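You operate a simulated robot arm through the tools that you are given. There is no shell and no other tool.

Carry out the task below with a simulated robot arm. There is one attempt and no reset: what you move stays moved.

Task
Put things in order on the top of the steel table. At the end: the silver right bolt stands on top of the yellow post; the teal spool stands where the green can stood; the silver open cage from the top of the steel table stands where the teal spool stood; the green can from the top of the steel table is on the brown small carton; whatever was shut is shut again. Leave all else as you found it, and nothing knocked over. Set down upright: green can.

The check looks at the end state, three seconds after you hand in, the way a careful person would. Anything else that was tipped, shoved, dropped, spilled or broken makes it a failure.

Robot
A 7-joint arm with a two-finger gripper, fixed in place. Base frame: the origin is at the foot of the arm, x ahead of it, y to its left, z up; the work surface is at about z = 0.8. Units: m, rad, N and s.
With the tool pointing down near the work surface it reaches from about 0.34 to 0.72 m from the base axis. Its first joint turns from -1.152 to 1.152 rad. Payload 2.45 kg.
The TCP is the grasp point between the finger pads, 0.026 m short of the fingertips. In the tool frame z runs along the fingers and y along their closing line. The gripper opens to 0.096 m. The gripper's body begins 0.069 m behind the TCP.
Orientation is told as [roll, pitch, yaw] about the base's x, y, z axes, in that order, counted from this pose: with the fingers straight down and closing along the base's y, the tool's x points along the base's -x, its y along +y and its z along -z.

Tools
- The arm moves only by the tool step_arm. Its argument "rows" is a list that holds one entry, the list of rows, each a list of 7 numbers: the turn, a rotation vector about the tool's x, y, z in units of 8 degrees (1.0 is 8 degrees), then the shift along the tool's x, y, z in units of 30 mm (1.0 is 30 mm), then the opening, from 0 (shut) to 1 (fully open). In form: [[[rx, ry, rz, dx, dy, dz, gripper], ...]]. A call has 1 to 20 rows; each row shifts and turns the commanded pose from where the row before left it, along the tool's axes as they then stand. A call with a number of a shift or a turn outside -1 to 1 is refused whole. Each row takes 0.2 s and may step no farther than 0.05 m and 0.15 rad from the row before; otherwise, or with a gripper value out of range, the whole call is refused. A pose out of reach is approached as far as the arm can. The call stops where the force on the tool passes 40 N (or 10 N more than at its start, if that is more) or the arm is blocked; 0.2 s more then pass. Each finger halts on what it meets, pressing with about 23 N; the grip force reading is that of the motor and also rises with nothing between the fingers. The clock runs only during rows and for 0.2 s after the last one: add rows that do not move to give the fingers time. It gives the time, the measured TCP pose, the force on the tool (base axes), the opening and the grip force at its end, in the units of the frame above (readings bear some noise), with the torque about the TCP (base axes, N m) and any sound that the robot's microphone picked up, and new pictures: "views" is both (left out), scene, wrist or none.
- Cameras (640 x 400 px; columns grow to the right, rows downward): "scene" is fixed at [0.1624, -0.399, 1.4064]; the picture's right is [0.75, -0.66, 0.00], its down [-0.47, -0.54, -0.70] and it looks along [0.46, 0.53, -0.71] (base axes); focal length 333 px, centre (320, 200). "wrist" rides on the gripper at [0.082, 0.003, -0.098] in the tool frame; the picture's right is [-0.04, 1.00, 0.00], its down [-0.73, -0.03, -0.68] and it looks along [-0.68, -0.03, 0.73] (tool axes); focal length 256 px, centre (320, 200). There is no depth. A picture from a camera that has moved, and an enlarged one, comes with that camera's place and axes in the base frame and with its lens.
- zoom(camera, box): a new picture of the part [left, top, right, bottom] of that camera's present view, enlarged. It takes no simulated time.
- job_done(): hands the job in; it is judged then, once.

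Nothing tells you positions but the pictures and the camera data. Unless the task says otherwise, let go and move clear before handing in.

The tools are called after "Call:" as a command line: name --argument value ..., lists and objects as JSON in quotes. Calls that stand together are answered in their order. step_arm: Moves the arm, as the interface text tells. Its arguments: {"type":"object","properties":{"rows":{"type":"array","items":{"type":"array","items":{"type":"array","items":{"type":"number"}}}},"views":{"type":"string","enum":["both","scene","wrist","none"]}},"required":["rows"]} The other tools are called the same way: zoom (camera, box) takes an enlarged picture of a part of a camera's view; job_done () hands the job in.

At the start:

```text
clock: 0.0
ee_pos: [0.4206, -0.1453, 1.115]
ee_rot: [0.002, -0.001, -0.001]
force: [0.1, 0.6, 0.5]
moment: [-0.02, -0.02, 0.01]
width: 0.0959
finger_force: 0.1
```

scene: 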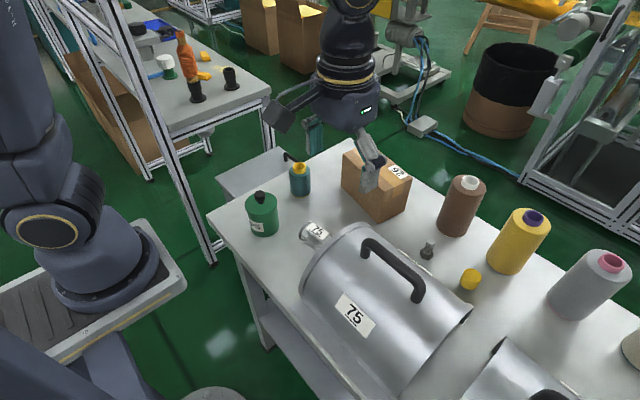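
wrist: 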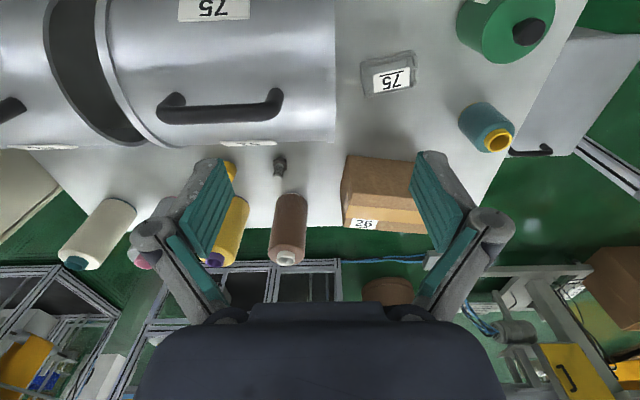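

I see the steel table with a green can, a teal spool, a brown carton, a large silver drum-like thing with handle, several spools, a small bolt and a yellow post. I'll zoom in to identify the items before moving anything.

Call:
zoom --camera "scene" --box '[200, 130, 420, 270]'

Call:
zoom --camera "scene" --box '[400, 160, 640, 310]'

Call:
zoom --camera "scene" --box '[280, 200, 640, 400]'

Call:
zoom --camera "wrist" --box '[0, 0, 320, 200]'

Call:
zoom --camera "wrist" --box '[320, 0, 640, 200]'

Call:
zoom --camera "wrist" --box '[200, 130, 440, 280]'

```text
2.86 times, centred on (310, 200) of scene
camera zoom: at [0.1624, -0.399, 1.4064], right [0.75, -0.66, 0.0], down [-0.47, -0.54, -0.7], along [0.46, 0.53, -0.71], focal length 952 px, centre (349, 200)
```

zoom: 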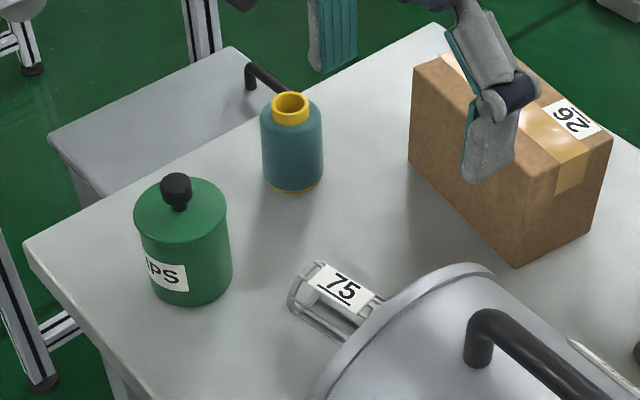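

```text
2.67 times, centred on (520, 235) of scene
camera zoom: at [0.1624, -0.399, 1.4064], right [0.75, -0.66, 0.0], down [-0.47, -0.54, -0.7], along [0.46, 0.53, -0.71], focal length 889 px, centre (-213, 107)
```

zoom: 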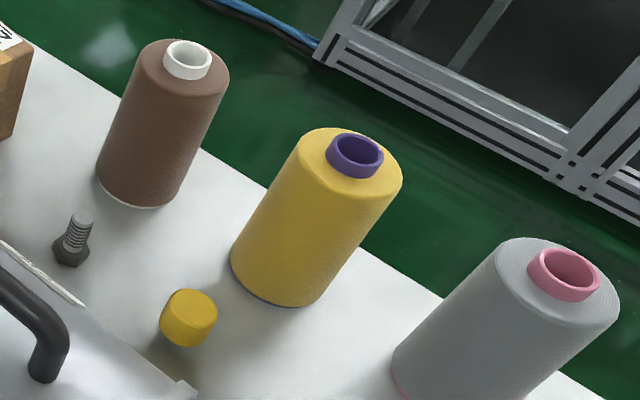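

```text
1.78 times, centred on (460, 300) of scene
camera zoom: at [0.1624, -0.399, 1.4064], right [0.75, -0.66, 0.0], down [-0.47, -0.54, -0.7], along [0.46, 0.53, -0.71], focal length 593 px, centre (71, 22)
```

zoom: 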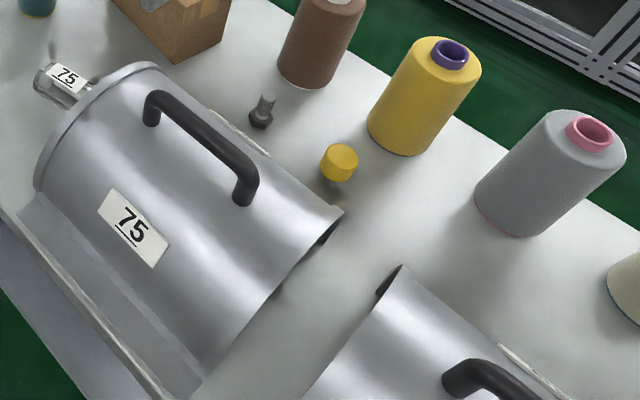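

```text
2.00 times, centred on (160, 100) of wrist
camera zoom: at [0.3391, -0.141, 1.2113], right [0.04, 1.0, 0.0], down [0.73, -0.03, 0.68], along [0.68, -0.03, -0.73], focal length 512 px, centre (640, 400)
```

zoom: 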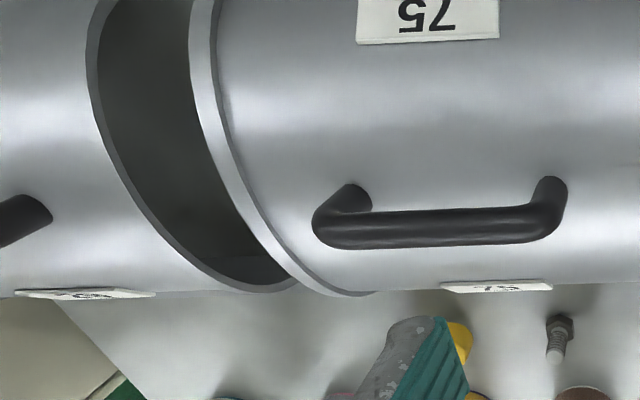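

```text
2.00 times, centred on (480, 100) of wrist
camera zoom: at [0.3391, -0.141, 1.2113], right [0.04, 1.0, 0.0], down [0.73, -0.03, 0.68], along [0.68, -0.03, -0.73], focal length 512 px, centre (0, 400)
```

zoom: 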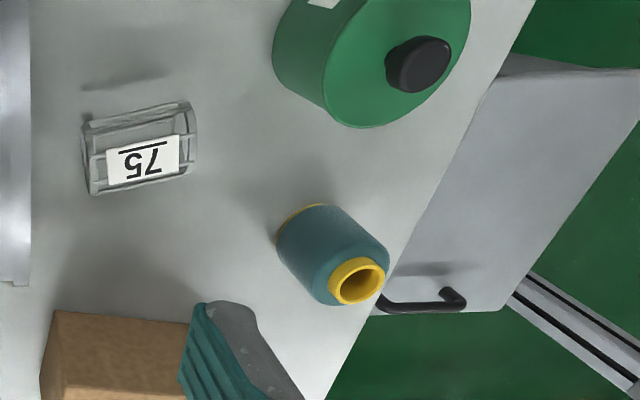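

```text
2.67 times, centred on (320, 205) of wrist
camera zoom: at [0.3391, -0.141, 1.2113], right [0.04, 1.0, 0.0], down [0.73, -0.03, 0.68], along [0.68, -0.03, -0.73], focal length 683 px, centre (320, 187)
```

zoom: 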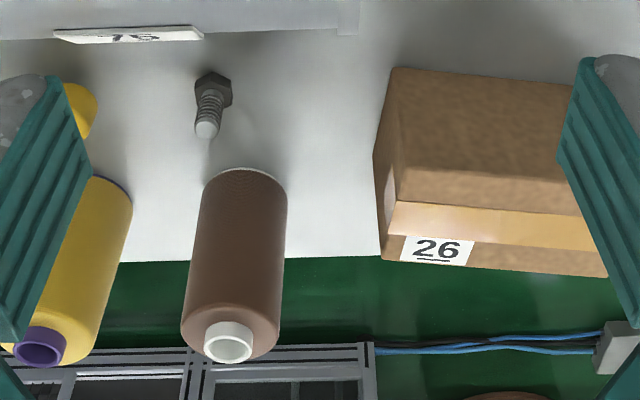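

The bolt appears at about (0.61, -0.23), the yellow post at (0.63, -0.33), the teal spool at (0.535, 0.11), the green can at (0.39, 0.07) and the cage at (0.46, -0.05). Before touching anything I'll survey the right-hand side of the table from above, staying high.

Call:
step_arm --rows '[[[0, 0, 0, 0, -1, 0, 1], [0, 0, 0, 0, -1, 0, 1], [0, 0, 0, 0, -1, 0, 1], [0, 0, 0, 0, -1, 0, 1], [0, 0, 0, 0, -1, 0, 1], [0, 0, 0, 0, -1, 0, 1], [0, 0, 0, 0, -1, 0, 1], [0, 0, 0, 0, -1, 0, 1], [0, 0, 0, 0, -1, 0, 1]]]' --views "both"

```text
clock: 2.0
ee_pos: [0.422, -0.4163, 1.1135]
ee_rot: [-0.001, 0.0, 0.003]
force: [-0.6, 0.9, -0.2]
moment: [0.0, -0.01, -0.07]
width: 0.0962
finger_force: 0.1
camera wrist: at [0.3394, -0.412, 1.2109], right [0.04, 1.0, 0.0], down [0.73, -0.03, 0.68], along [0.68, -0.03, -0.73], focal length 256 px, centre (320, 200)
```

scene: 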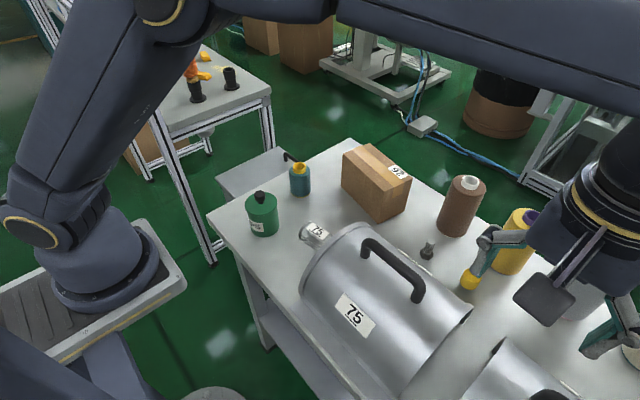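
wrist: 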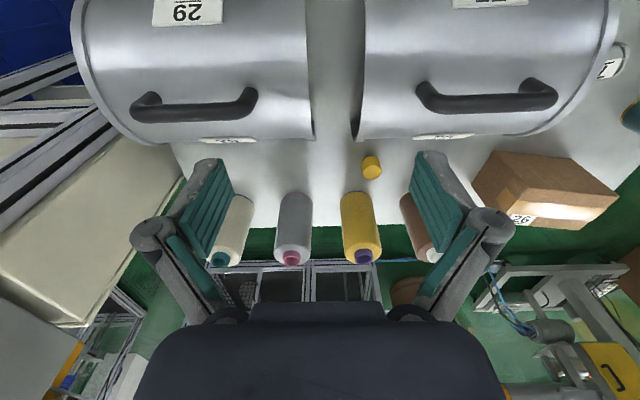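

Two hood-like half-cylinder covers (75 and 29) stand side by side with a gap, plus a row of spools behind. I'll enlarge parts of these views to look for other bolts and see into the hoods.

Call:
zoom --camera "wrist" --box '[230, 0, 430, 125]'

Call:
zoom --camera "wrist" --box '[60, 0, 340, 175]'

Call:
zoom --camera "wrist" --box '[340, 0, 640, 188]'

Call:
zoom --camera "wrist" --box '[160, 120, 480, 320]'

Call:
zoom --camera "scene" --box '[200, 130, 400, 255]'

Call:
zoom --camera "scene" --box '[200, 200, 520, 400]'

```text
3.20 times, centred on (330, 62) of wrist
camera zoom: at [0.3394, -0.412, 1.2109], right [0.04, 1.0, 0.0], down [0.73, -0.03, 0.68], along [0.68, -0.03, -0.73], focal length 819 px, centre (288, 640)
```

zoom: 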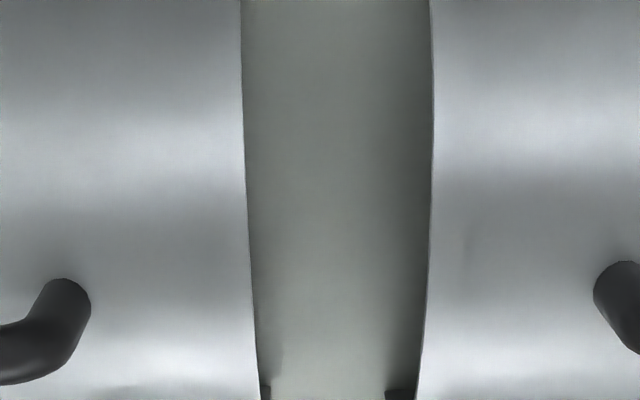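

```text
2.29 times, centred on (200, 88) of wrist
camera zoom: at [0.3394, -0.412, 1.2109], right [0.04, 1.0, 0.0], down [0.73, -0.03, 0.68], along [0.68, -0.03, -0.73], focal length 585 px, centre (594, 457)
```

zoom: 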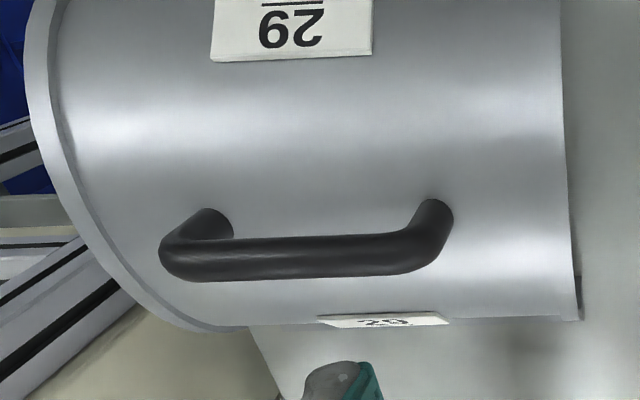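

```text
2.13 times, centred on (490, 94) of wrist
camera zoom: at [0.3394, -0.412, 1.2109], right [0.04, 1.0, 0.0], down [0.73, -0.03, 0.68], along [0.68, -0.03, -0.73], focal length 545 px, centre (-42, 426)
```

zoom: 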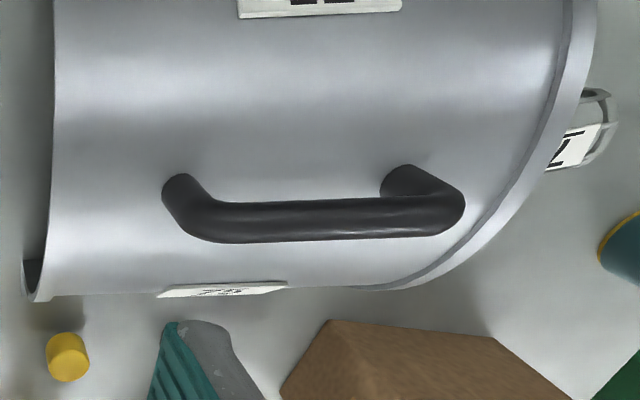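

```text
2.00 times, centred on (320, 220) of wrist
camera zoom: at [0.3394, -0.412, 1.2109], right [0.04, 1.0, 0.0], down [0.73, -0.03, 0.68], along [0.68, -0.03, -0.73], focal length 512 px, centre (320, 160)
```

zoom: 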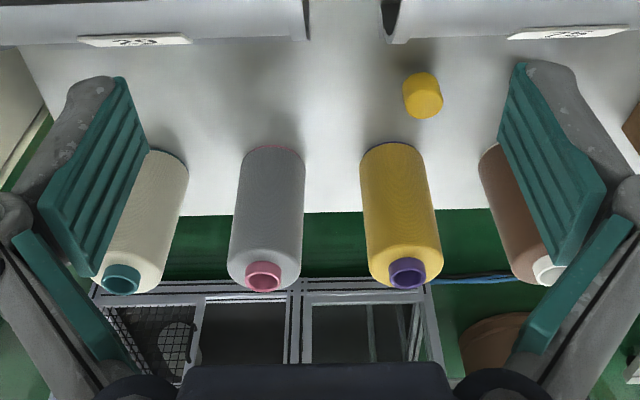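

```text
3.20 times, centred on (300, 192) of scene
camera zoom: at [0.1624, -0.399, 1.4063], right [0.75, -0.66, 0.0], down [-0.47, -0.54, -0.7], along [0.46, 0.53, -0.71], focal length 1067 px, centre (384, 224)
```

zoom: 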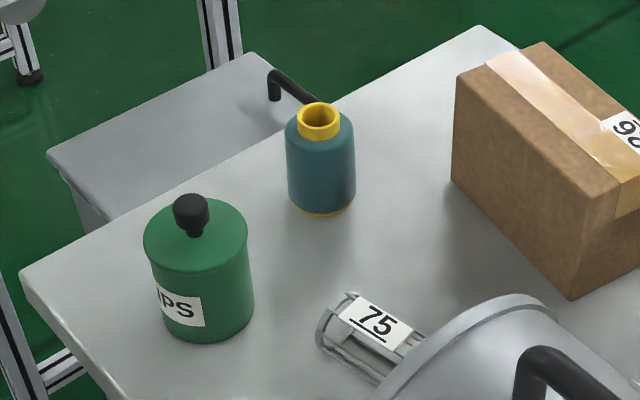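

```text
2.00 times, centred on (360, 300) of scene
camera zoom: at [0.1624, -0.399, 1.4063], right [0.75, -0.66, 0.0], down [-0.47, -0.54, -0.7], along [0.46, 0.53, -0.71], focal length 667 px, centre (240, 0)
```

zoom: 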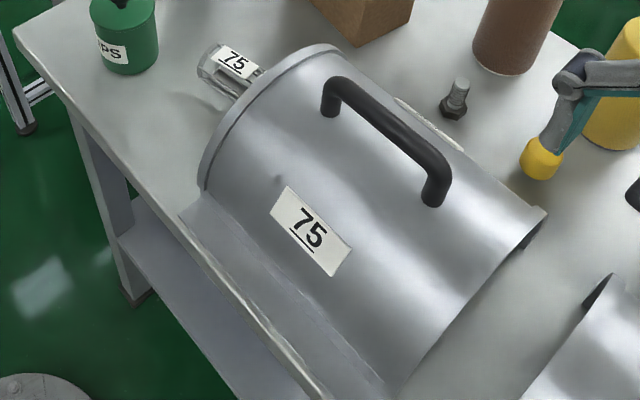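

No second bolt is visible on the open table, but I can't see inside the hoods. I'll turn the wrist to look along +y into hood 75 through the gap, still well above everything.

Call:
step_arm --rows '[[[0, 0, 0, 0, -1, 0, 1], [0, 0, 0, 0, -1, 0, 1], [0, 0, 0, 0, -1, 0, 1], [0, 0, 0, 0, -1, 0, 1], [0, 0, -1, 0, 0, 0, 1], [0, 0, -1, 0, 0, 0, 1], [0, 0, -1, 0, 0, 0, 1], [0, 0, -1, 0, 0, 0, 1], [0, 0, -1, 0, 0, 0, 1], [0, 0, -1, 0, 0, 0, 1], [0, 0, -1, 0, 0, 0, 1], [0, 0, -1, 0, 0, 0, 1], [0, 0, -1, 0, 0, 0, 1], [0, 0, -1, 0, 0, 0, 1], [0, 0, -1, 0, 0, 0, 1], [0, 0, -0.25, 0, 0, 0, 1], [0, 0, 0, 0, 0, 1, 1], [0, 0, 0, 0, 0, 1, 1]]]' --views "both"

```text
clock: 5.8
ee_pos: [0.4075, -0.5073, 1.0553]
ee_rot: [0.0, -0.001, 1.572]
force: [-0.1, 0.4, -0.8]
moment: [0.02, -0.06, 0.01]
width: 0.096
finger_force: 0.1
out of reach, approached as far as the arm can: row 3, 4
camera wrist: at [0.4043, -0.5888, 1.1522], right [-1.0, 0.04, 0.0], down [0.03, 0.73, 0.68], along [0.03, 0.68, -0.73], focal length 256 px, centre (320, 200)
```

scene: 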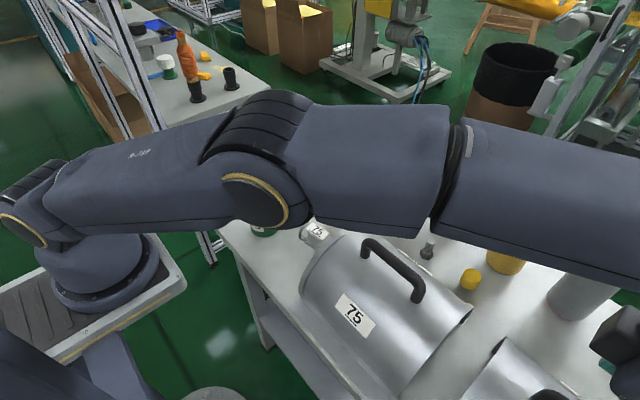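
wrist: 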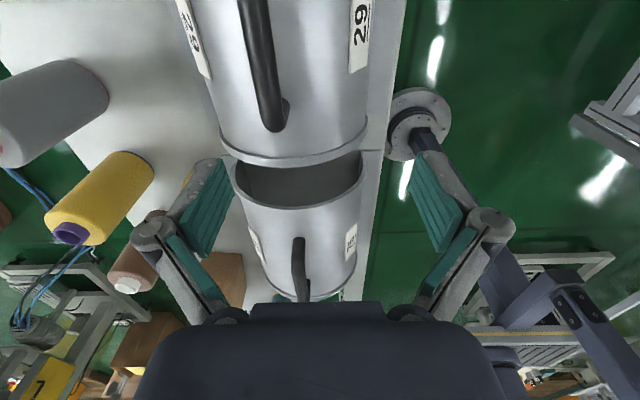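

Call:
zoom --camera "wrist" --box '[200, 130, 400, 255]'

Call:
zoom --camera "wrist" --box '[160, 0, 420, 163]'

```text
3.20 times, centred on (300, 192) of wrist
camera zoom: at [0.4043, -0.5888, 1.1522], right [-1.0, 0.04, 0.0], down [0.03, 0.73, 0.68], along [0.03, 0.68, -0.73], focal length 819 px, centre (384, 224)
```

zoom: 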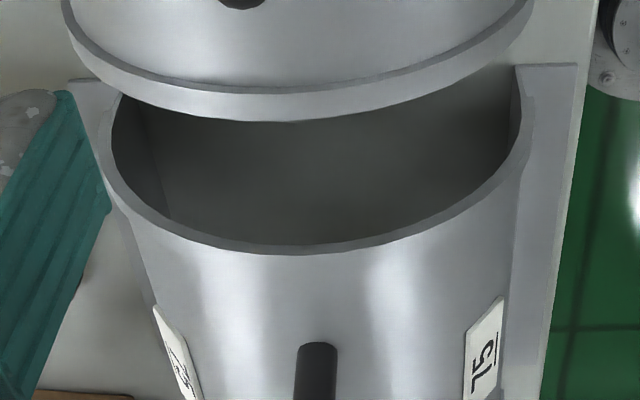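

```text
2.45 times, centred on (290, 82) of wrist
camera zoom: at [0.4043, -0.5888, 1.1522], right [-1.0, 0.04, 0.0], down [0.03, 0.73, 0.68], along [0.03, 0.68, -0.73], focal length 628 px, centre (394, 491)
```

zoom: 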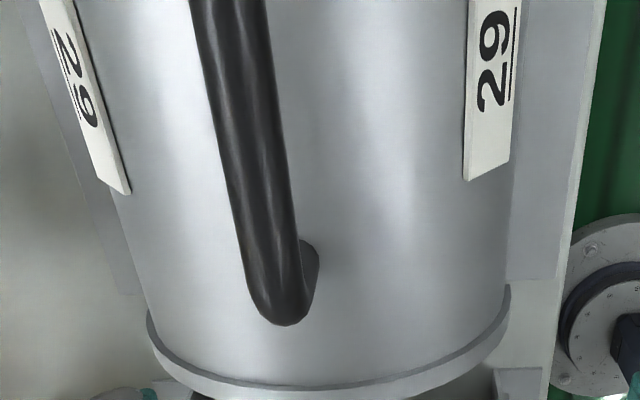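

Nothing shows in the visible part of hood 75's interior. Next I'll swing over to the left side and look the other way (along -y), to see the cage, the left end of hood 75 and the left-hand chest with its black handle.

Call:
step_arm --rows '[[[0, 0, 1, -1, 0, -1, 1], [0, 0, 1, -0.99, 0.139, -1, 1], [0, 0, 1, -0.961, 0.276, 0, 1], [0, 0, 1, -0.914, 0.407, 0, 1], [0, 0, 1, -0.848, 0.53, 0, 1], [0, 0, 1, -0.766, 0.643, 0, 1], [0, 0, 1, -0.669, 0.743, 0, 1], [0, 0, 1, -0.559, 0.829, 0, 1], [0, 0, 1, -0.438, 0.899, 0, 1], [0, 0, 1, -0.309, 0.951, 0, 1], [0, 0, 1, -0.174, 0.985, 0, 1], [0, 0, 1, -0.035, 0.999, 0, 1], [0, 0, 1, 0.105, 0.995, 0, 1], [0, 0, 1, 0.242, 0.97, 0, 1], [0, 0, 1, 0.375, 0.927, 0, 1], [0, 0, 1, 0.5, 0.866, 0, 1], [0, 0, 1, 0.616, 0.788, 0, 1], [0, 0, 1, 0.719, 0.695, 0, 1], [0, 0, 1, 0, 0, 0, 1], [0, 0, 1, 0, 0, 0, 1]]]' --views "wrist"

Call:
step_arm --rows '[[[0, 0, 1, 0, 0, 0, 1], [0, 0, 1, 0, 0, 0, 1], [0, 0, 0.5, 0, 0, 0, 1]]]' --views "both"

```text
clock: 10.0
ee_pos: [0.4077, 0.0338, 1.1158]
ee_rot: [0.0, 0.0, -1.223]
force: [-0.2, -1.2, -0.4]
moment: [0.0, -0.02, -0.02]
width: 0.0961
finger_force: 0.0
camera wrist: at [0.3824, 0.1122, 1.212], right [0.95, 0.3, 0.0], down [0.22, -0.7, 0.68], along [0.21, -0.65, -0.73], focal length 256 px, centre (320, 200)
```

wrist: 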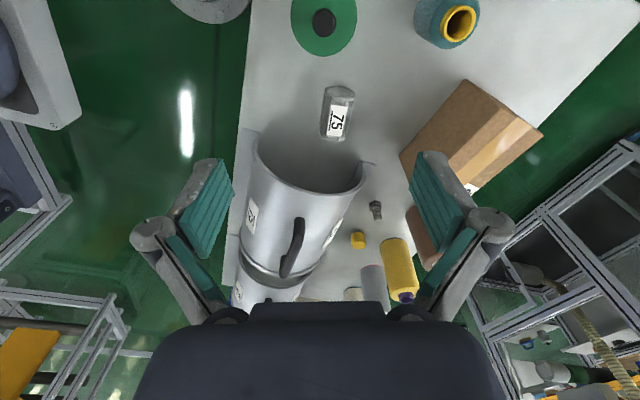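

```text
clock: 10.8
ee_pos: [0.4074, 0.0335, 1.114]
ee_rot: [0.0, 0.001, -1.572]
force: [-0.5, -0.2, 1.1]
moment: [0.01, 0.02, -0.02]
width: 0.0961
finger_force: 0.1
camera wrist: at [0.4103, 0.115, 1.2121], right [1.0, -0.04, 0.0], down [-0.03, -0.73, 0.68], along [-0.03, -0.68, -0.73], focal length 256 px, centre (320, 200)
```

scene: 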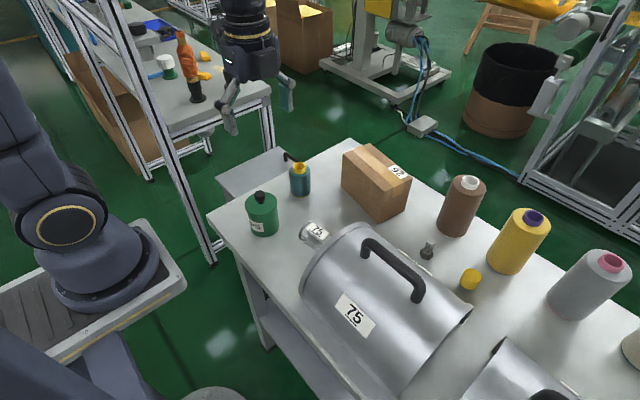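
wrist: 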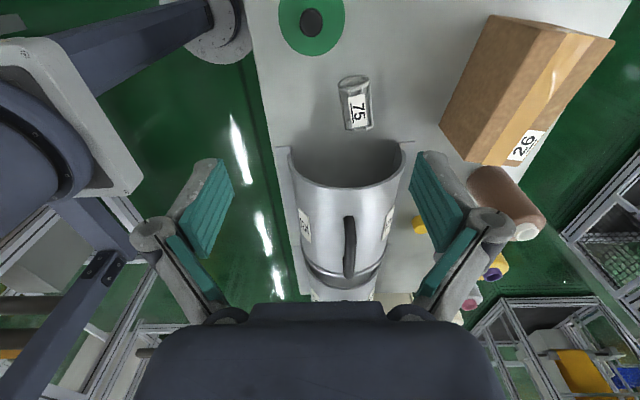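

Call:
zoom --camera "wrist" --box '[250, 60, 450, 185]'

Call:
zoom --camera "wrist" --box '[270, 120, 430, 220]'

Call:
zoom --camera "wrist" --box '[260, 0, 580, 200]'

```text
3.20 times, centred on (350, 122) of wrist
camera zoom: at [0.4103, 0.115, 1.2121], right [1.0, -0.04, 0.0], down [-0.03, -0.73, 0.68], along [-0.03, -0.68, -0.73], focal length 819 px, centre (224, 448)
```

zoom: 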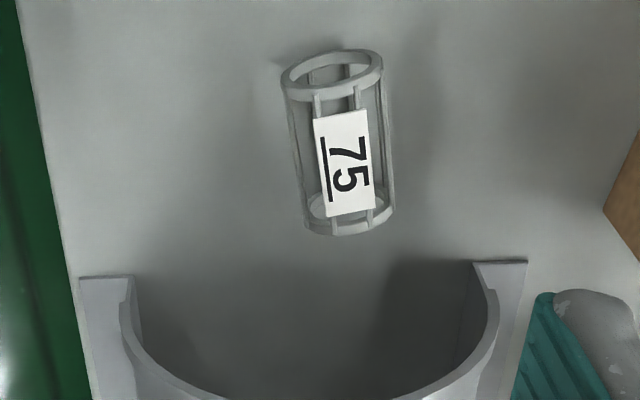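

```text
4.00 times, centred on (350, 170) of wrist
camera zoom: at [0.4103, 0.115, 1.2121], right [1.0, -0.04, 0.0], down [-0.03, -0.73, 0.68], along [-0.03, -0.68, -0.73], focal length 1024 px, centre (200, 320)
```

zoom: 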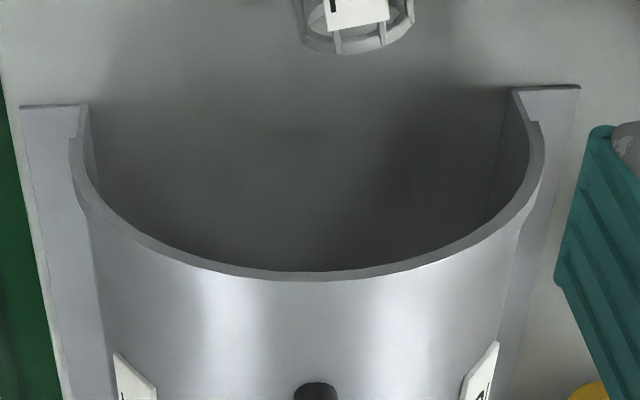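

```text
2.00 times, centred on (420, 100) of wrist
camera zoom: at [0.4103, 0.115, 1.2121], right [1.0, -0.04, 0.0], down [-0.03, -0.73, 0.68], along [-0.03, -0.68, -0.73], focal length 512 px, centre (120, 400)
```

zoom: 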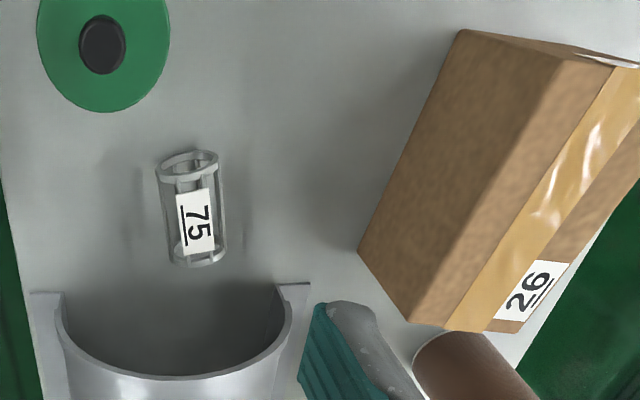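

Call:
zoom --camera "wrist" --box '[296, 240, 392, 300]'

Call:
step_arm --rows '[[[0, 0, 0, -1, 0, 0, 1], [0, 0, 0, -1, 0, 0, 1], [0, 0, 0, -1, 0, 0, 1], [0, 0, 0, -1, 0.5, 0.3, 1], [0, 0, 0, -1, 0.5, 0.3, 1], [0, 0, 0, -1, 0.5, 0.3, 1], [0, 0, 0, -1, 0, 0.3, 1], [0, 0, 0, -1, 0, 0.3, 1]]]' --views "wrist"

Call:
zoom --camera "wrist" --box '[200, 0, 440, 150]'

Call:
zoom --camera "wrist" --box '[220, 150, 420, 275]'

```text
6.67 times, centred on (344, 270) of wrist
camera zoom: at [0.4103, 0.115, 1.2121], right [1.0, -0.04, 0.0], down [-0.03, -0.73, 0.68], along [-0.03, -0.68, -0.73], focal length 1707 px, centre (160, -267)
```

zoom: 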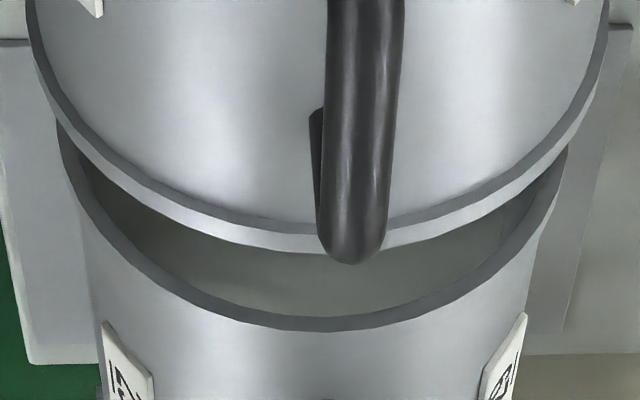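

```text
clock: 12.6
ee_pos: [0.4545, -0.2063, 1.0688]
ee_rot: [0.002, 0.001, -1.571]
force: [0.2, -0.7, -0.1]
moment: [-0.03, -0.01, 0.01]
width: 0.096
finger_force: 0.0
camera wrist: at [0.4574, -0.1241, 1.1665], right [1.0, -0.04, 0.0], down [-0.03, -0.73, 0.68], along [-0.03, -0.68, -0.73], focal length 256 px, centre (320, 200)
```

wrist: 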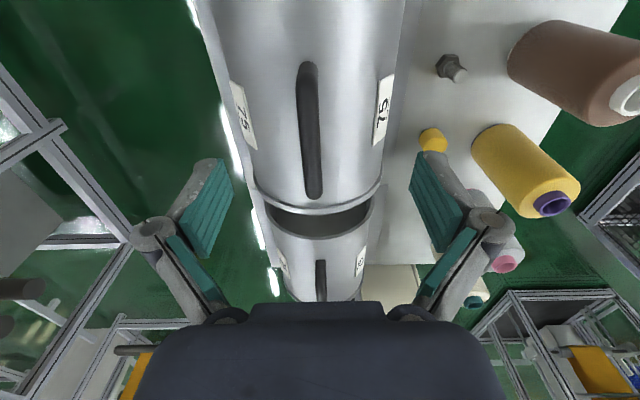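

```text
2.67 times, centred on (320, 75) of wrist
camera zoom: at [0.4574, -0.1241, 1.1665], right [1.0, -0.04, 0.0], down [-0.03, -0.73, 0.68], along [-0.03, -0.68, -0.73], focal length 683 px, centre (320, 533)
```

zoom: 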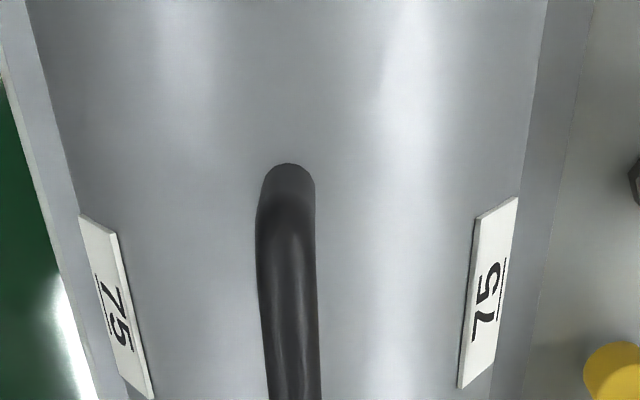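

```text
3.20 times, centred on (320, 212) of wrist
camera zoom: at [0.4574, -0.1241, 1.1665], right [1.0, -0.04, 0.0], down [-0.03, -0.73, 0.68], along [-0.03, -0.68, -0.73], focal length 819 px, centre (320, 160)
```

zoom: 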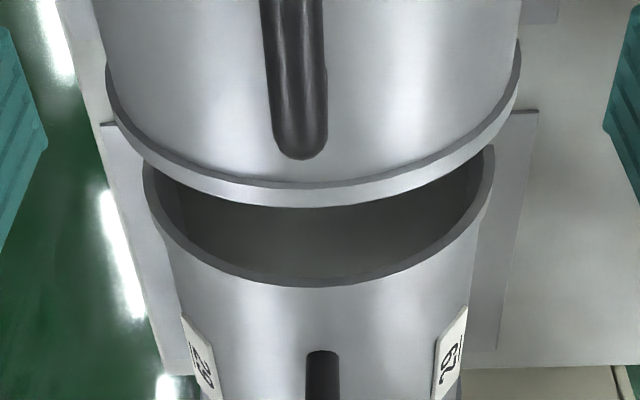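

Both hoods are empty tunnels, so the bolt standing at about (0.614, -0.23) is the only one. I'll zoom in on the bolt, post and carton to get precise positions.

Call:
zoom --camera "wrist" --box '[400, 20, 560, 120]'

Call:
zoom --camera "wrist" --box '[380, 90, 540, 190]'

Call:
zoom --camera "scene" --box '[400, 220, 500, 295]'

Call:
zoom --camera "scene" --box '[320, 130, 440, 230]'

```text
4.00 times, centred on (480, 70) of wrist
camera zoom: at [0.4574, -0.1241, 1.1665], right [1.0, -0.04, 0.0], down [-0.03, -0.73, 0.68], along [-0.03, -0.68, -0.73], focal length 1024 px, centre (-320, 720)
```

zoom: 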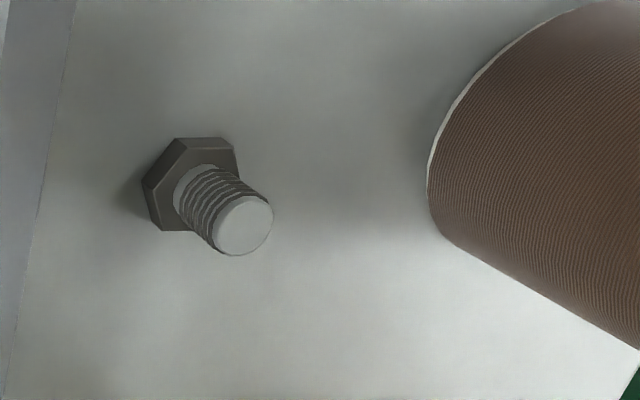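

```text
4.00 times, centred on (460, 140) of wrist
camera zoom: at [0.4574, -0.1241, 1.1665], right [1.0, -0.04, 0.0], down [-0.03, -0.73, 0.68], along [-0.03, -0.68, -0.73], focal length 1024 px, centre (-240, 440)
```

zoom: 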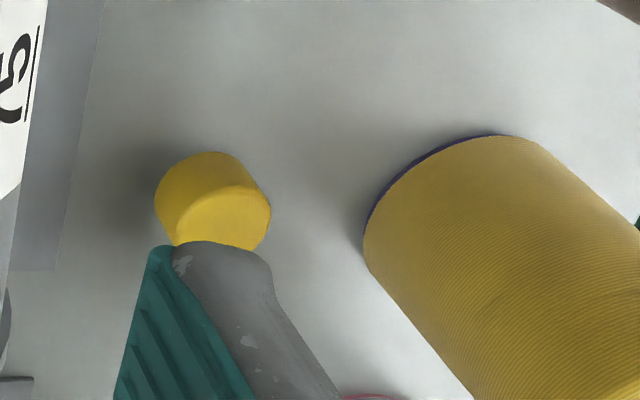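

```text
5.33 times, centred on (450, 258) of scene
camera zoom: at [0.1625, -0.399, 1.4063], right [0.75, -0.66, 0.0], down [-0.47, -0.54, -0.7], along [0.46, 0.53, -0.71], focal length 1778 px, centre (-373, -107)
```

zoom: 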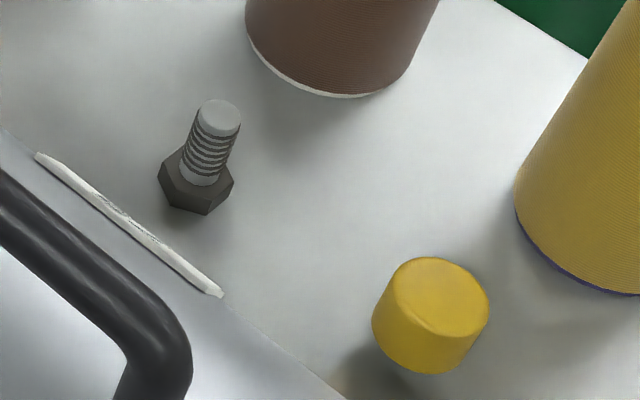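

```text
4.00 times, centred on (380, 180) of scene
camera zoom: at [0.1625, -0.399, 1.4063], right [0.75, -0.66, 0.0], down [-0.47, -0.54, -0.7], along [0.46, 0.53, -0.71], focal length 1333 px, centre (80, 280)
```

zoom: 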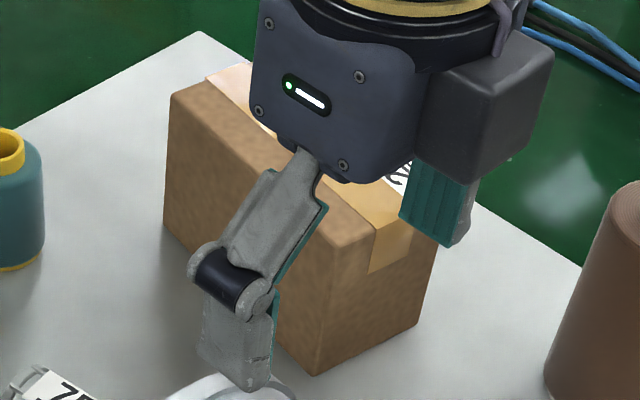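

The bolt stands head-down at about (0.618, -0.230) with its tip near z = 0.847, and the post's top is at about (0.6215, -0.330, 0.833). I'll square the wrist to yaw 0 and come above the bolt for a close look.

Call:
step_arm --rows '[[[0, 0, -1, 0, 0, 0, 1], [0, 0, -1, 0, 0, 0, 1], [0, 0, -1, 0, 0, 0, 1], [0, 0, -1, 0, 0, 0, 1], [0, 0, -1, 0, 0, 0, 1], [0, 0, -1, 0, 0, 0, 0.8], [0, 0, -1, 0, 0, 0, 0.7], [0, 0, -1, 0, 0, 0, 0.6], [0, 0, -1, 0, 0, 0, 0.6], [0, 0, -1, 0, 0, 0, 0.6], [0, 0, -1, 0, 0, 0, 0.6], [0, 0, -0.25, 0, 0, 0, 0.6], [0, 0, 0, -0.9, -0.13, 0, 0.6], [0, 0, 0, -0.9, -0.13, 0, 0.6], [0, 0, 0, -0.9, -0.13, 0, 0.6], [0, 0, 0, -0.9, -0.13, 0.5, 0.6], [0, 0, 0, -0.9, -0.13, 0.5, 0.6], [0, 0, 0, -0.9, -0.13, 0.5, 0.6]]]' --views "both"

```text
clock: 16.4
ee_pos: [0.6145, -0.231, 1.0238]
ee_rot: [-0.001, 0.001, 0.002]
force: [0.0, -0.8, -0.5]
moment: [-0.03, 0.01, -0.01]
width: 0.0577
finger_force: 0.0
camera wrist: at [0.5329, -0.2263, 1.1219], right [0.04, 1.0, 0.0], down [0.73, -0.03, 0.68], along [0.68, -0.03, -0.73], focal length 256 px, centre (320, 200)
```

scene: 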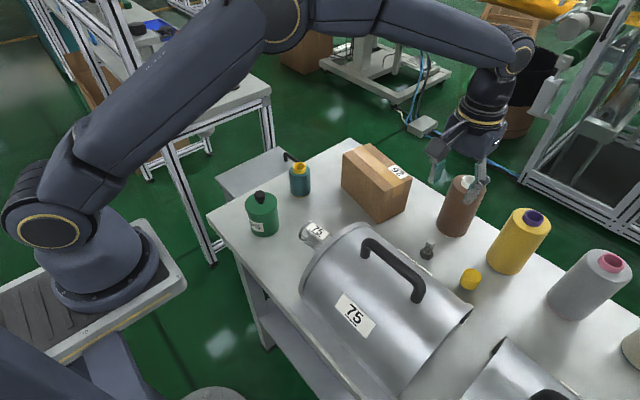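
wrist: 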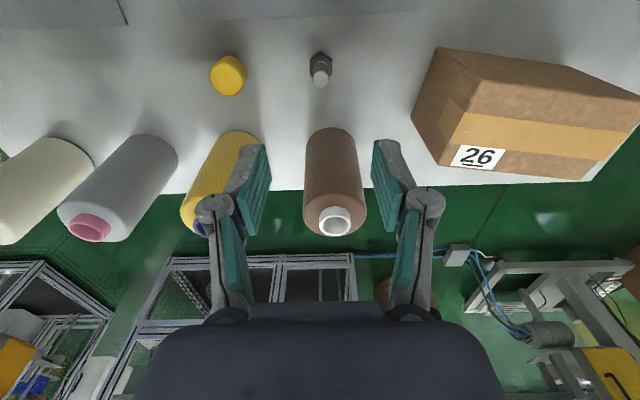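

Call:
zoom --camera "wrist" --box '[280, 30, 360, 110]'

Call:
zoom --camera "wrist" --box '[190, 40, 270, 120]'

Call:
zoom --camera "scene" --box '[320, 130, 440, 230]'

```text
5.00 times, centred on (320, 70) of wrist
camera zoom: at [0.5329, -0.2263, 1.1219], right [0.04, 1.0, 0.0], down [0.73, -0.03, 0.68], along [0.68, -0.03, -0.73], focal length 1280 px, centre (320, 850)
```

zoom: 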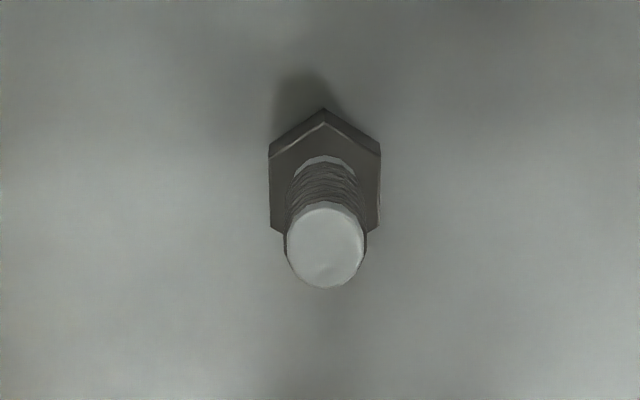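

```text
5.00 times, centred on (230, 80) of wrist
camera zoom: at [0.5329, -0.2263, 1.1219], right [0.04, 1.0, 0.0], down [0.73, -0.03, 0.68], along [0.68, -0.03, -0.73], focal length 1280 px, centre (770, 800)
```

zoom: 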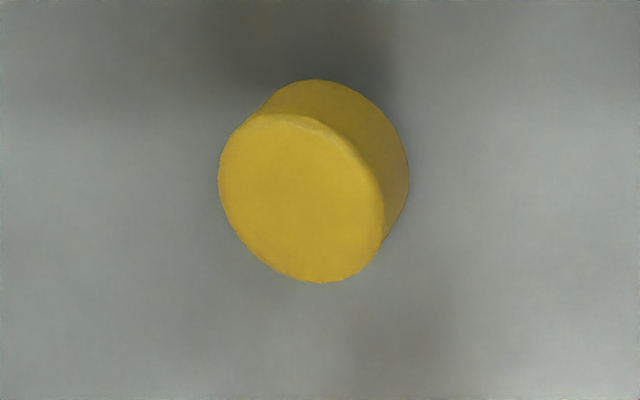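

```text
4.00 times, centred on (380, 180) of scene
camera zoom: at [0.1624, -0.399, 1.4063], right [0.75, -0.66, 0.0], down [-0.47, -0.54, -0.7], along [0.46, 0.53, -0.71], focal length 1333 px, centre (80, 280)
```

zoom: 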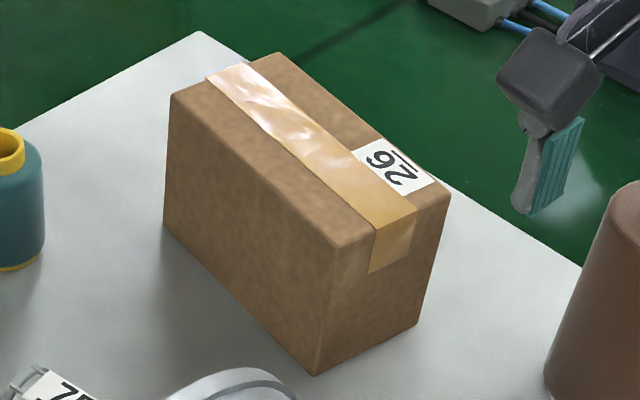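

The bolt's tip is at about (0.620, -0.229) and the post's centre at (0.622, -0.331). I'll descend partway over the bolt and check alignment.

Call:
step_arm --rows '[[[0, 0, 0, -0.18, 0.05, 0, 0.6], [0, 0, 0, 0, 0, 1, 0.6], [0, 0, 0, 0, 0, 1, 0.6], [0, 0, 0, 0, 0, 1, 0.6], [0, 0, 0, 0, 0, 1, 0.6], [0, 0, 0, 0, 0, 0, 0.6]]]' --views "wrist"

Call:
zoom --camera "wrist" --box '[260, 80, 380, 200]'

```text
clock: 17.8
ee_pos: [0.6185, -0.2294, 0.9034]
ee_rot: [0.001, -0.001, 0.0]
force: [-0.6, -0.7, 0.1]
moment: [-0.03, 0.0, -0.01]
width: 0.0575
finger_force: 0.1
camera wrist: at [0.5364, -0.225, 1.0017], right [0.04, 1.0, 0.0], down [0.73, -0.03, 0.68], along [0.68, -0.03, -0.73], focal length 256 px, centre (320, 200)
```

wrist: 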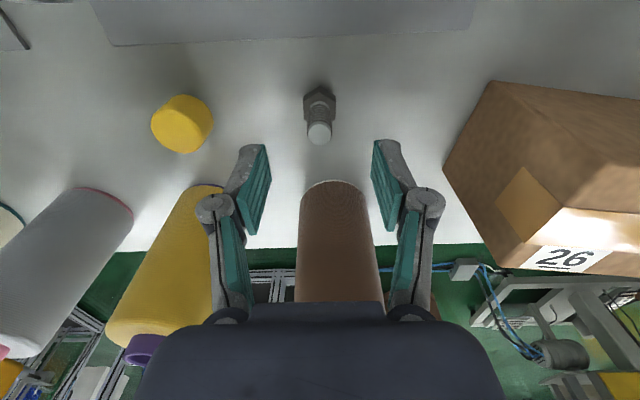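

```text
3.33 times, centred on (320, 140) of wrist
camera zoom: at [0.5364, -0.225, 1.0017], right [0.04, 1.0, 0.0], down [0.73, -0.03, 0.68], along [0.68, -0.03, -0.73], focal length 853 px, centre (320, 400)
```

zoom: 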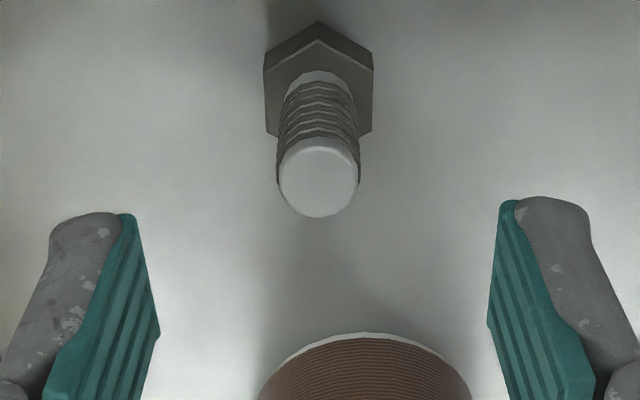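

Aligned. Descending onto the shank and closing.

Call:
step_arm --rows '[[[0, 0, 0, 0, 0, 0.7, 0.6], [0, 0, 0, 0, 0, 0.7, 0.6], [0, 0, 0, 0, 0, 0.6, 0.6], [0, 0, 0, 0, 0, 0, 0.6]]]' --views "wrist"

```text
clock: 18.8
ee_pos: [0.6203, -0.229, 0.8441]
ee_rot: [0.001, -0.001, -0.001]
force: [-0.1, 0.9, -0.6]
moment: [-0.03, -0.02, 0.0]
width: 0.0575
finger_force: 0.0
camera wrist: at [0.5374, -0.2238, 0.9422], right [0.04, 1.0, 0.0], down [0.73, -0.03, 0.68], along [0.68, -0.03, -0.73], focal length 256 px, centre (320, 200)
```

wrist: 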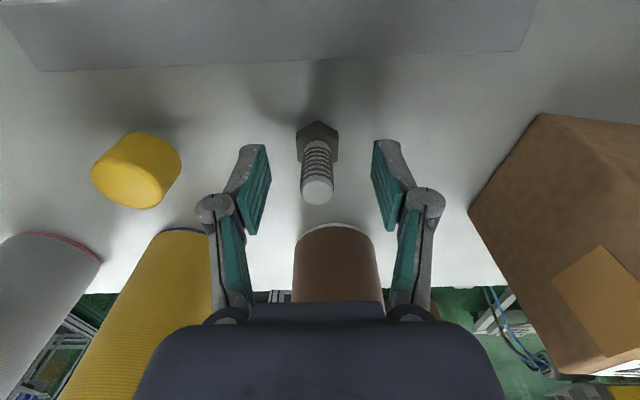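

Call:
step_arm --rows '[[[0, 0, 0, 0, 0, 0, 0.4], [0, 0, 0, 0, 0, 0, 0.2], [0, 0, 0, 0, 0, 0, 0], [0, 0, 0, 0, 0, 0, 0], [0, 0, 0, 0, 0, 0, 0]]]' --views "wrist"

```text
clock: 20.0
ee_pos: [0.6188, -0.2283, 0.8454]
ee_rot: [0.0, -0.001, 0.0]
force: [-0.4, 0.5, -0.4]
moment: [-0.04, -0.01, 0.02]
width: 0.0147
finger_force: 23.3
camera wrist: at [0.5374, -0.2238, 0.9424], right [0.04, 1.0, 0.0], down [0.73, -0.03, 0.68], along [0.68, -0.03, -0.73], focal length 256 px, centre (320, 200)
```

wrist: 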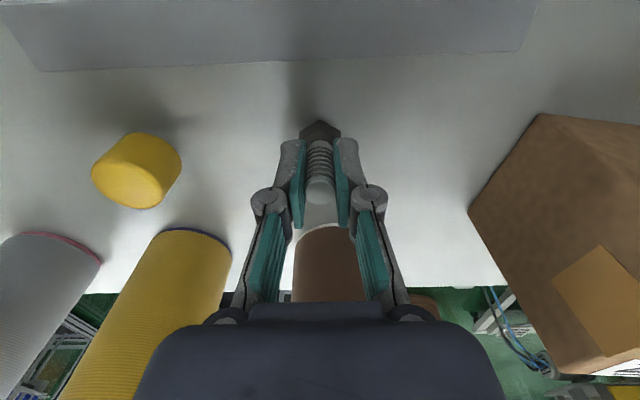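

The bolt is gripped (width 14.7 mm). I'll lift it and carry it above the post.

Call:
step_arm --rows '[[[0, 0, 0, 0, 0, -0.6, 0], [0, 0, 0, 0, 0, -0.8, 0], [0, 0, 0, 0, 0, -0.8, 0], [0, 0, 0, 0, -0.845, 0, 0], [0, 0, 0, 0, -0.845, 0, 0], [0, 0, 0, 0, -0.845, 0, 0], [0, 0, 0, -0.05, -0.845, 0, 0], [0, 0, 0, 0, 0, 0, 0], [0, 0, 0, 0, 0, 0, 0]]]' --views "both"

Call:
zoom --camera "wrist" --box '[260, 80, 380, 200]'

Call:
zoom --camera "scene" --box '[420, 220, 520, 295]'

```text
clock: 22.0
ee_pos: [0.6207, -0.3292, 0.91]
ee_rot: [0.001, 0.0, 0.0]
force: [0.9, -0.2, -0.3]
moment: [0.0, 0.0, -0.03]
width: 0.0147
finger_force: 22.9
camera wrist: at [0.5392, -0.3248, 1.0071], right [0.04, 1.0, 0.0], down [0.73, -0.03, 0.68], along [0.68, -0.03, -0.73], focal length 256 px, centre (320, 200)
```

scene: 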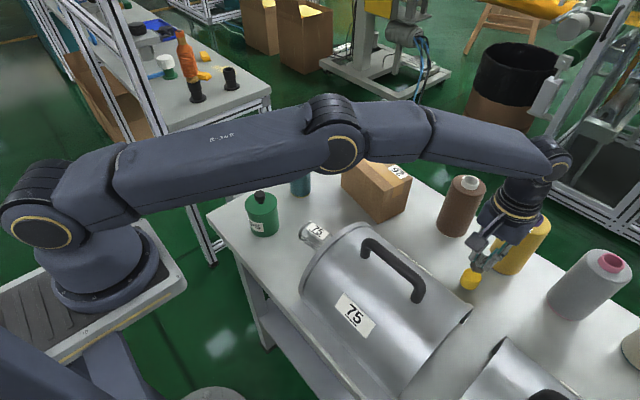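
wrist: 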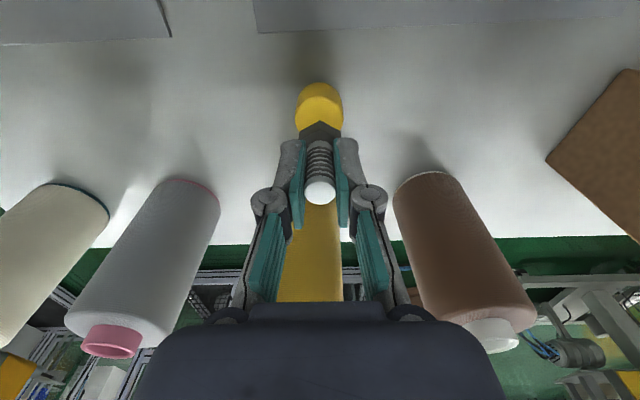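

```text
3.33 times, centred on (320, 140) of wrist
camera zoom: at [0.5392, -0.3248, 1.0071], right [0.04, 1.0, 0.0], down [0.73, -0.03, 0.68], along [0.68, -0.03, -0.73], focal length 853 px, centre (320, 400)
```

zoom: 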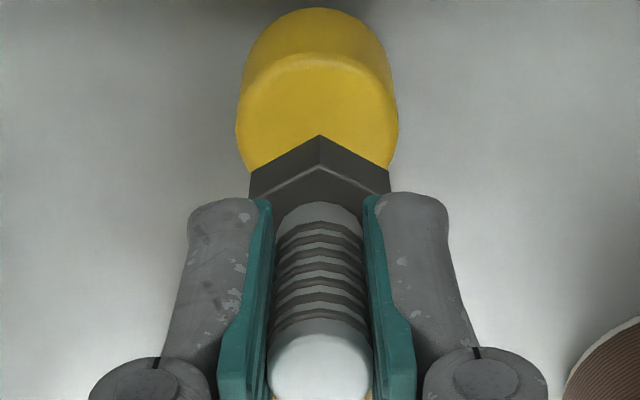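

```text
5.33 times, centred on (470, 258) of scene
camera zoom: at [0.1624, -0.3991, 1.4064], right [0.75, -0.66, 0.0], down [-0.47, -0.54, -0.7], along [0.46, 0.53, -0.71], focal length 1778 px, centre (-480, -107)
```

zoom: 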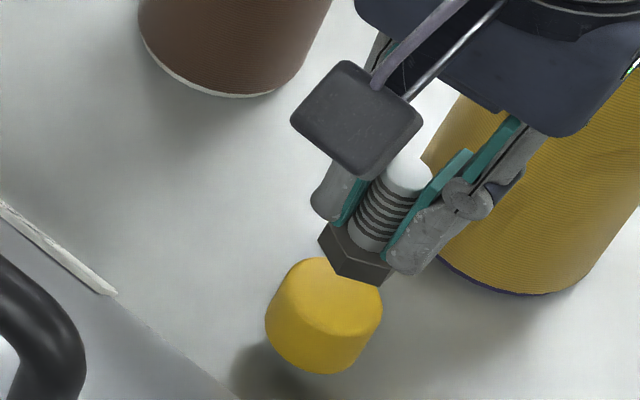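

The bolt is centred over the post within about a millimetre. I'll lower it carefully, watching the force.

Call:
step_arm --rows '[[[0, 0, 0, 0, 0, 0.4, 0], [0, 0, 0, 0, 0, 0.3, 0], [0, 0, 0, 0, 0, 0.2, 0], [0, 0, 0, 0, 0, 0, 0]]]' --views "wrist"

Call:
zoom --camera "scene" --box '[430, 230, 510, 300]'

Call:
zoom --camera "wrist" --box '[260, 80, 380, 200]'

```text
clock: 23.0
ee_pos: [0.6213, -0.3293, 0.8854]
ee_rot: [-0.004, -0.001, 0.0]
force: [-3.2, 0.2, 19.1]
moment: [0.04, 0.28, 0.0]
width: 0.0145
finger_force: 23.0
camera wrist: at [0.5392, -0.326, 0.9827], right [0.04, 1.0, 0.0], down [0.73, -0.03, 0.68], along [0.68, -0.03, -0.73], focal length 256 px, centre (320, 200)
```

wrist: 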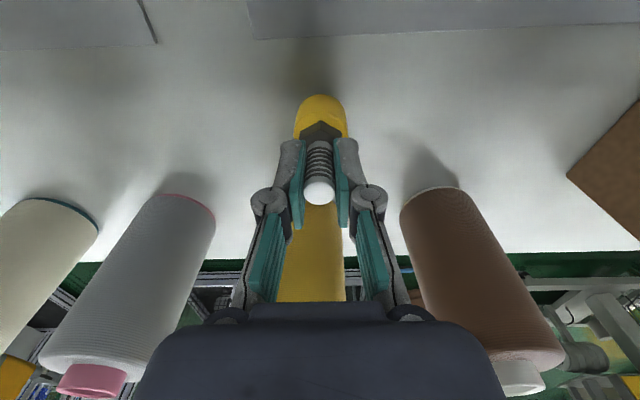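

```text
5.71 times, centred on (470, 265) of scene
camera zoom: at [0.162, -0.3988, 1.4065], right [0.75, -0.66, 0.0], down [-0.47, -0.54, -0.7], along [0.46, 0.53, -0.71], focal length 1905 px, centre (-537, -171)
```

zoom: 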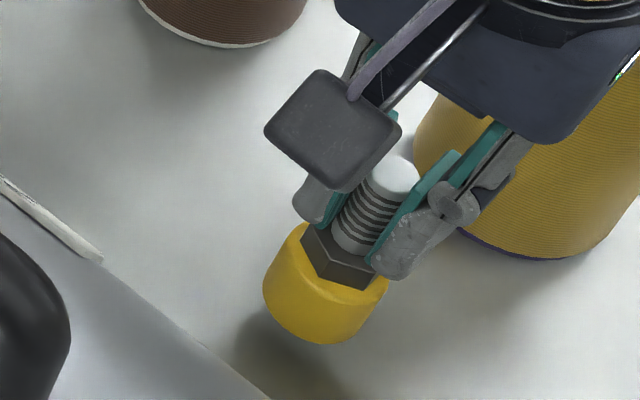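

```text
3.33 times, centred on (320, 140) of wrist
camera zoom: at [0.5392, -0.326, 0.9827], right [0.04, 1.0, 0.0], down [0.73, -0.03, 0.68], along [0.68, -0.03, -0.73], focal length 853 px, centre (320, 400)
```

zoom: 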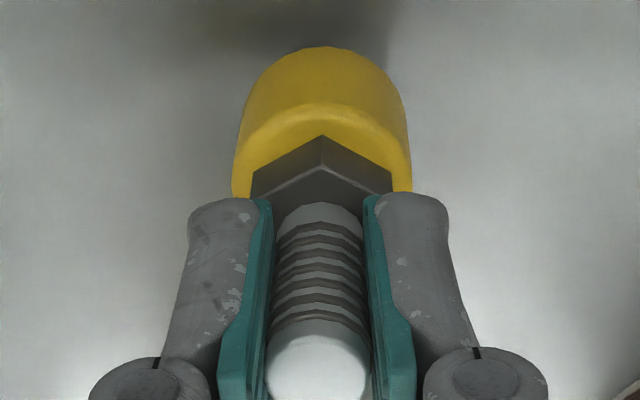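

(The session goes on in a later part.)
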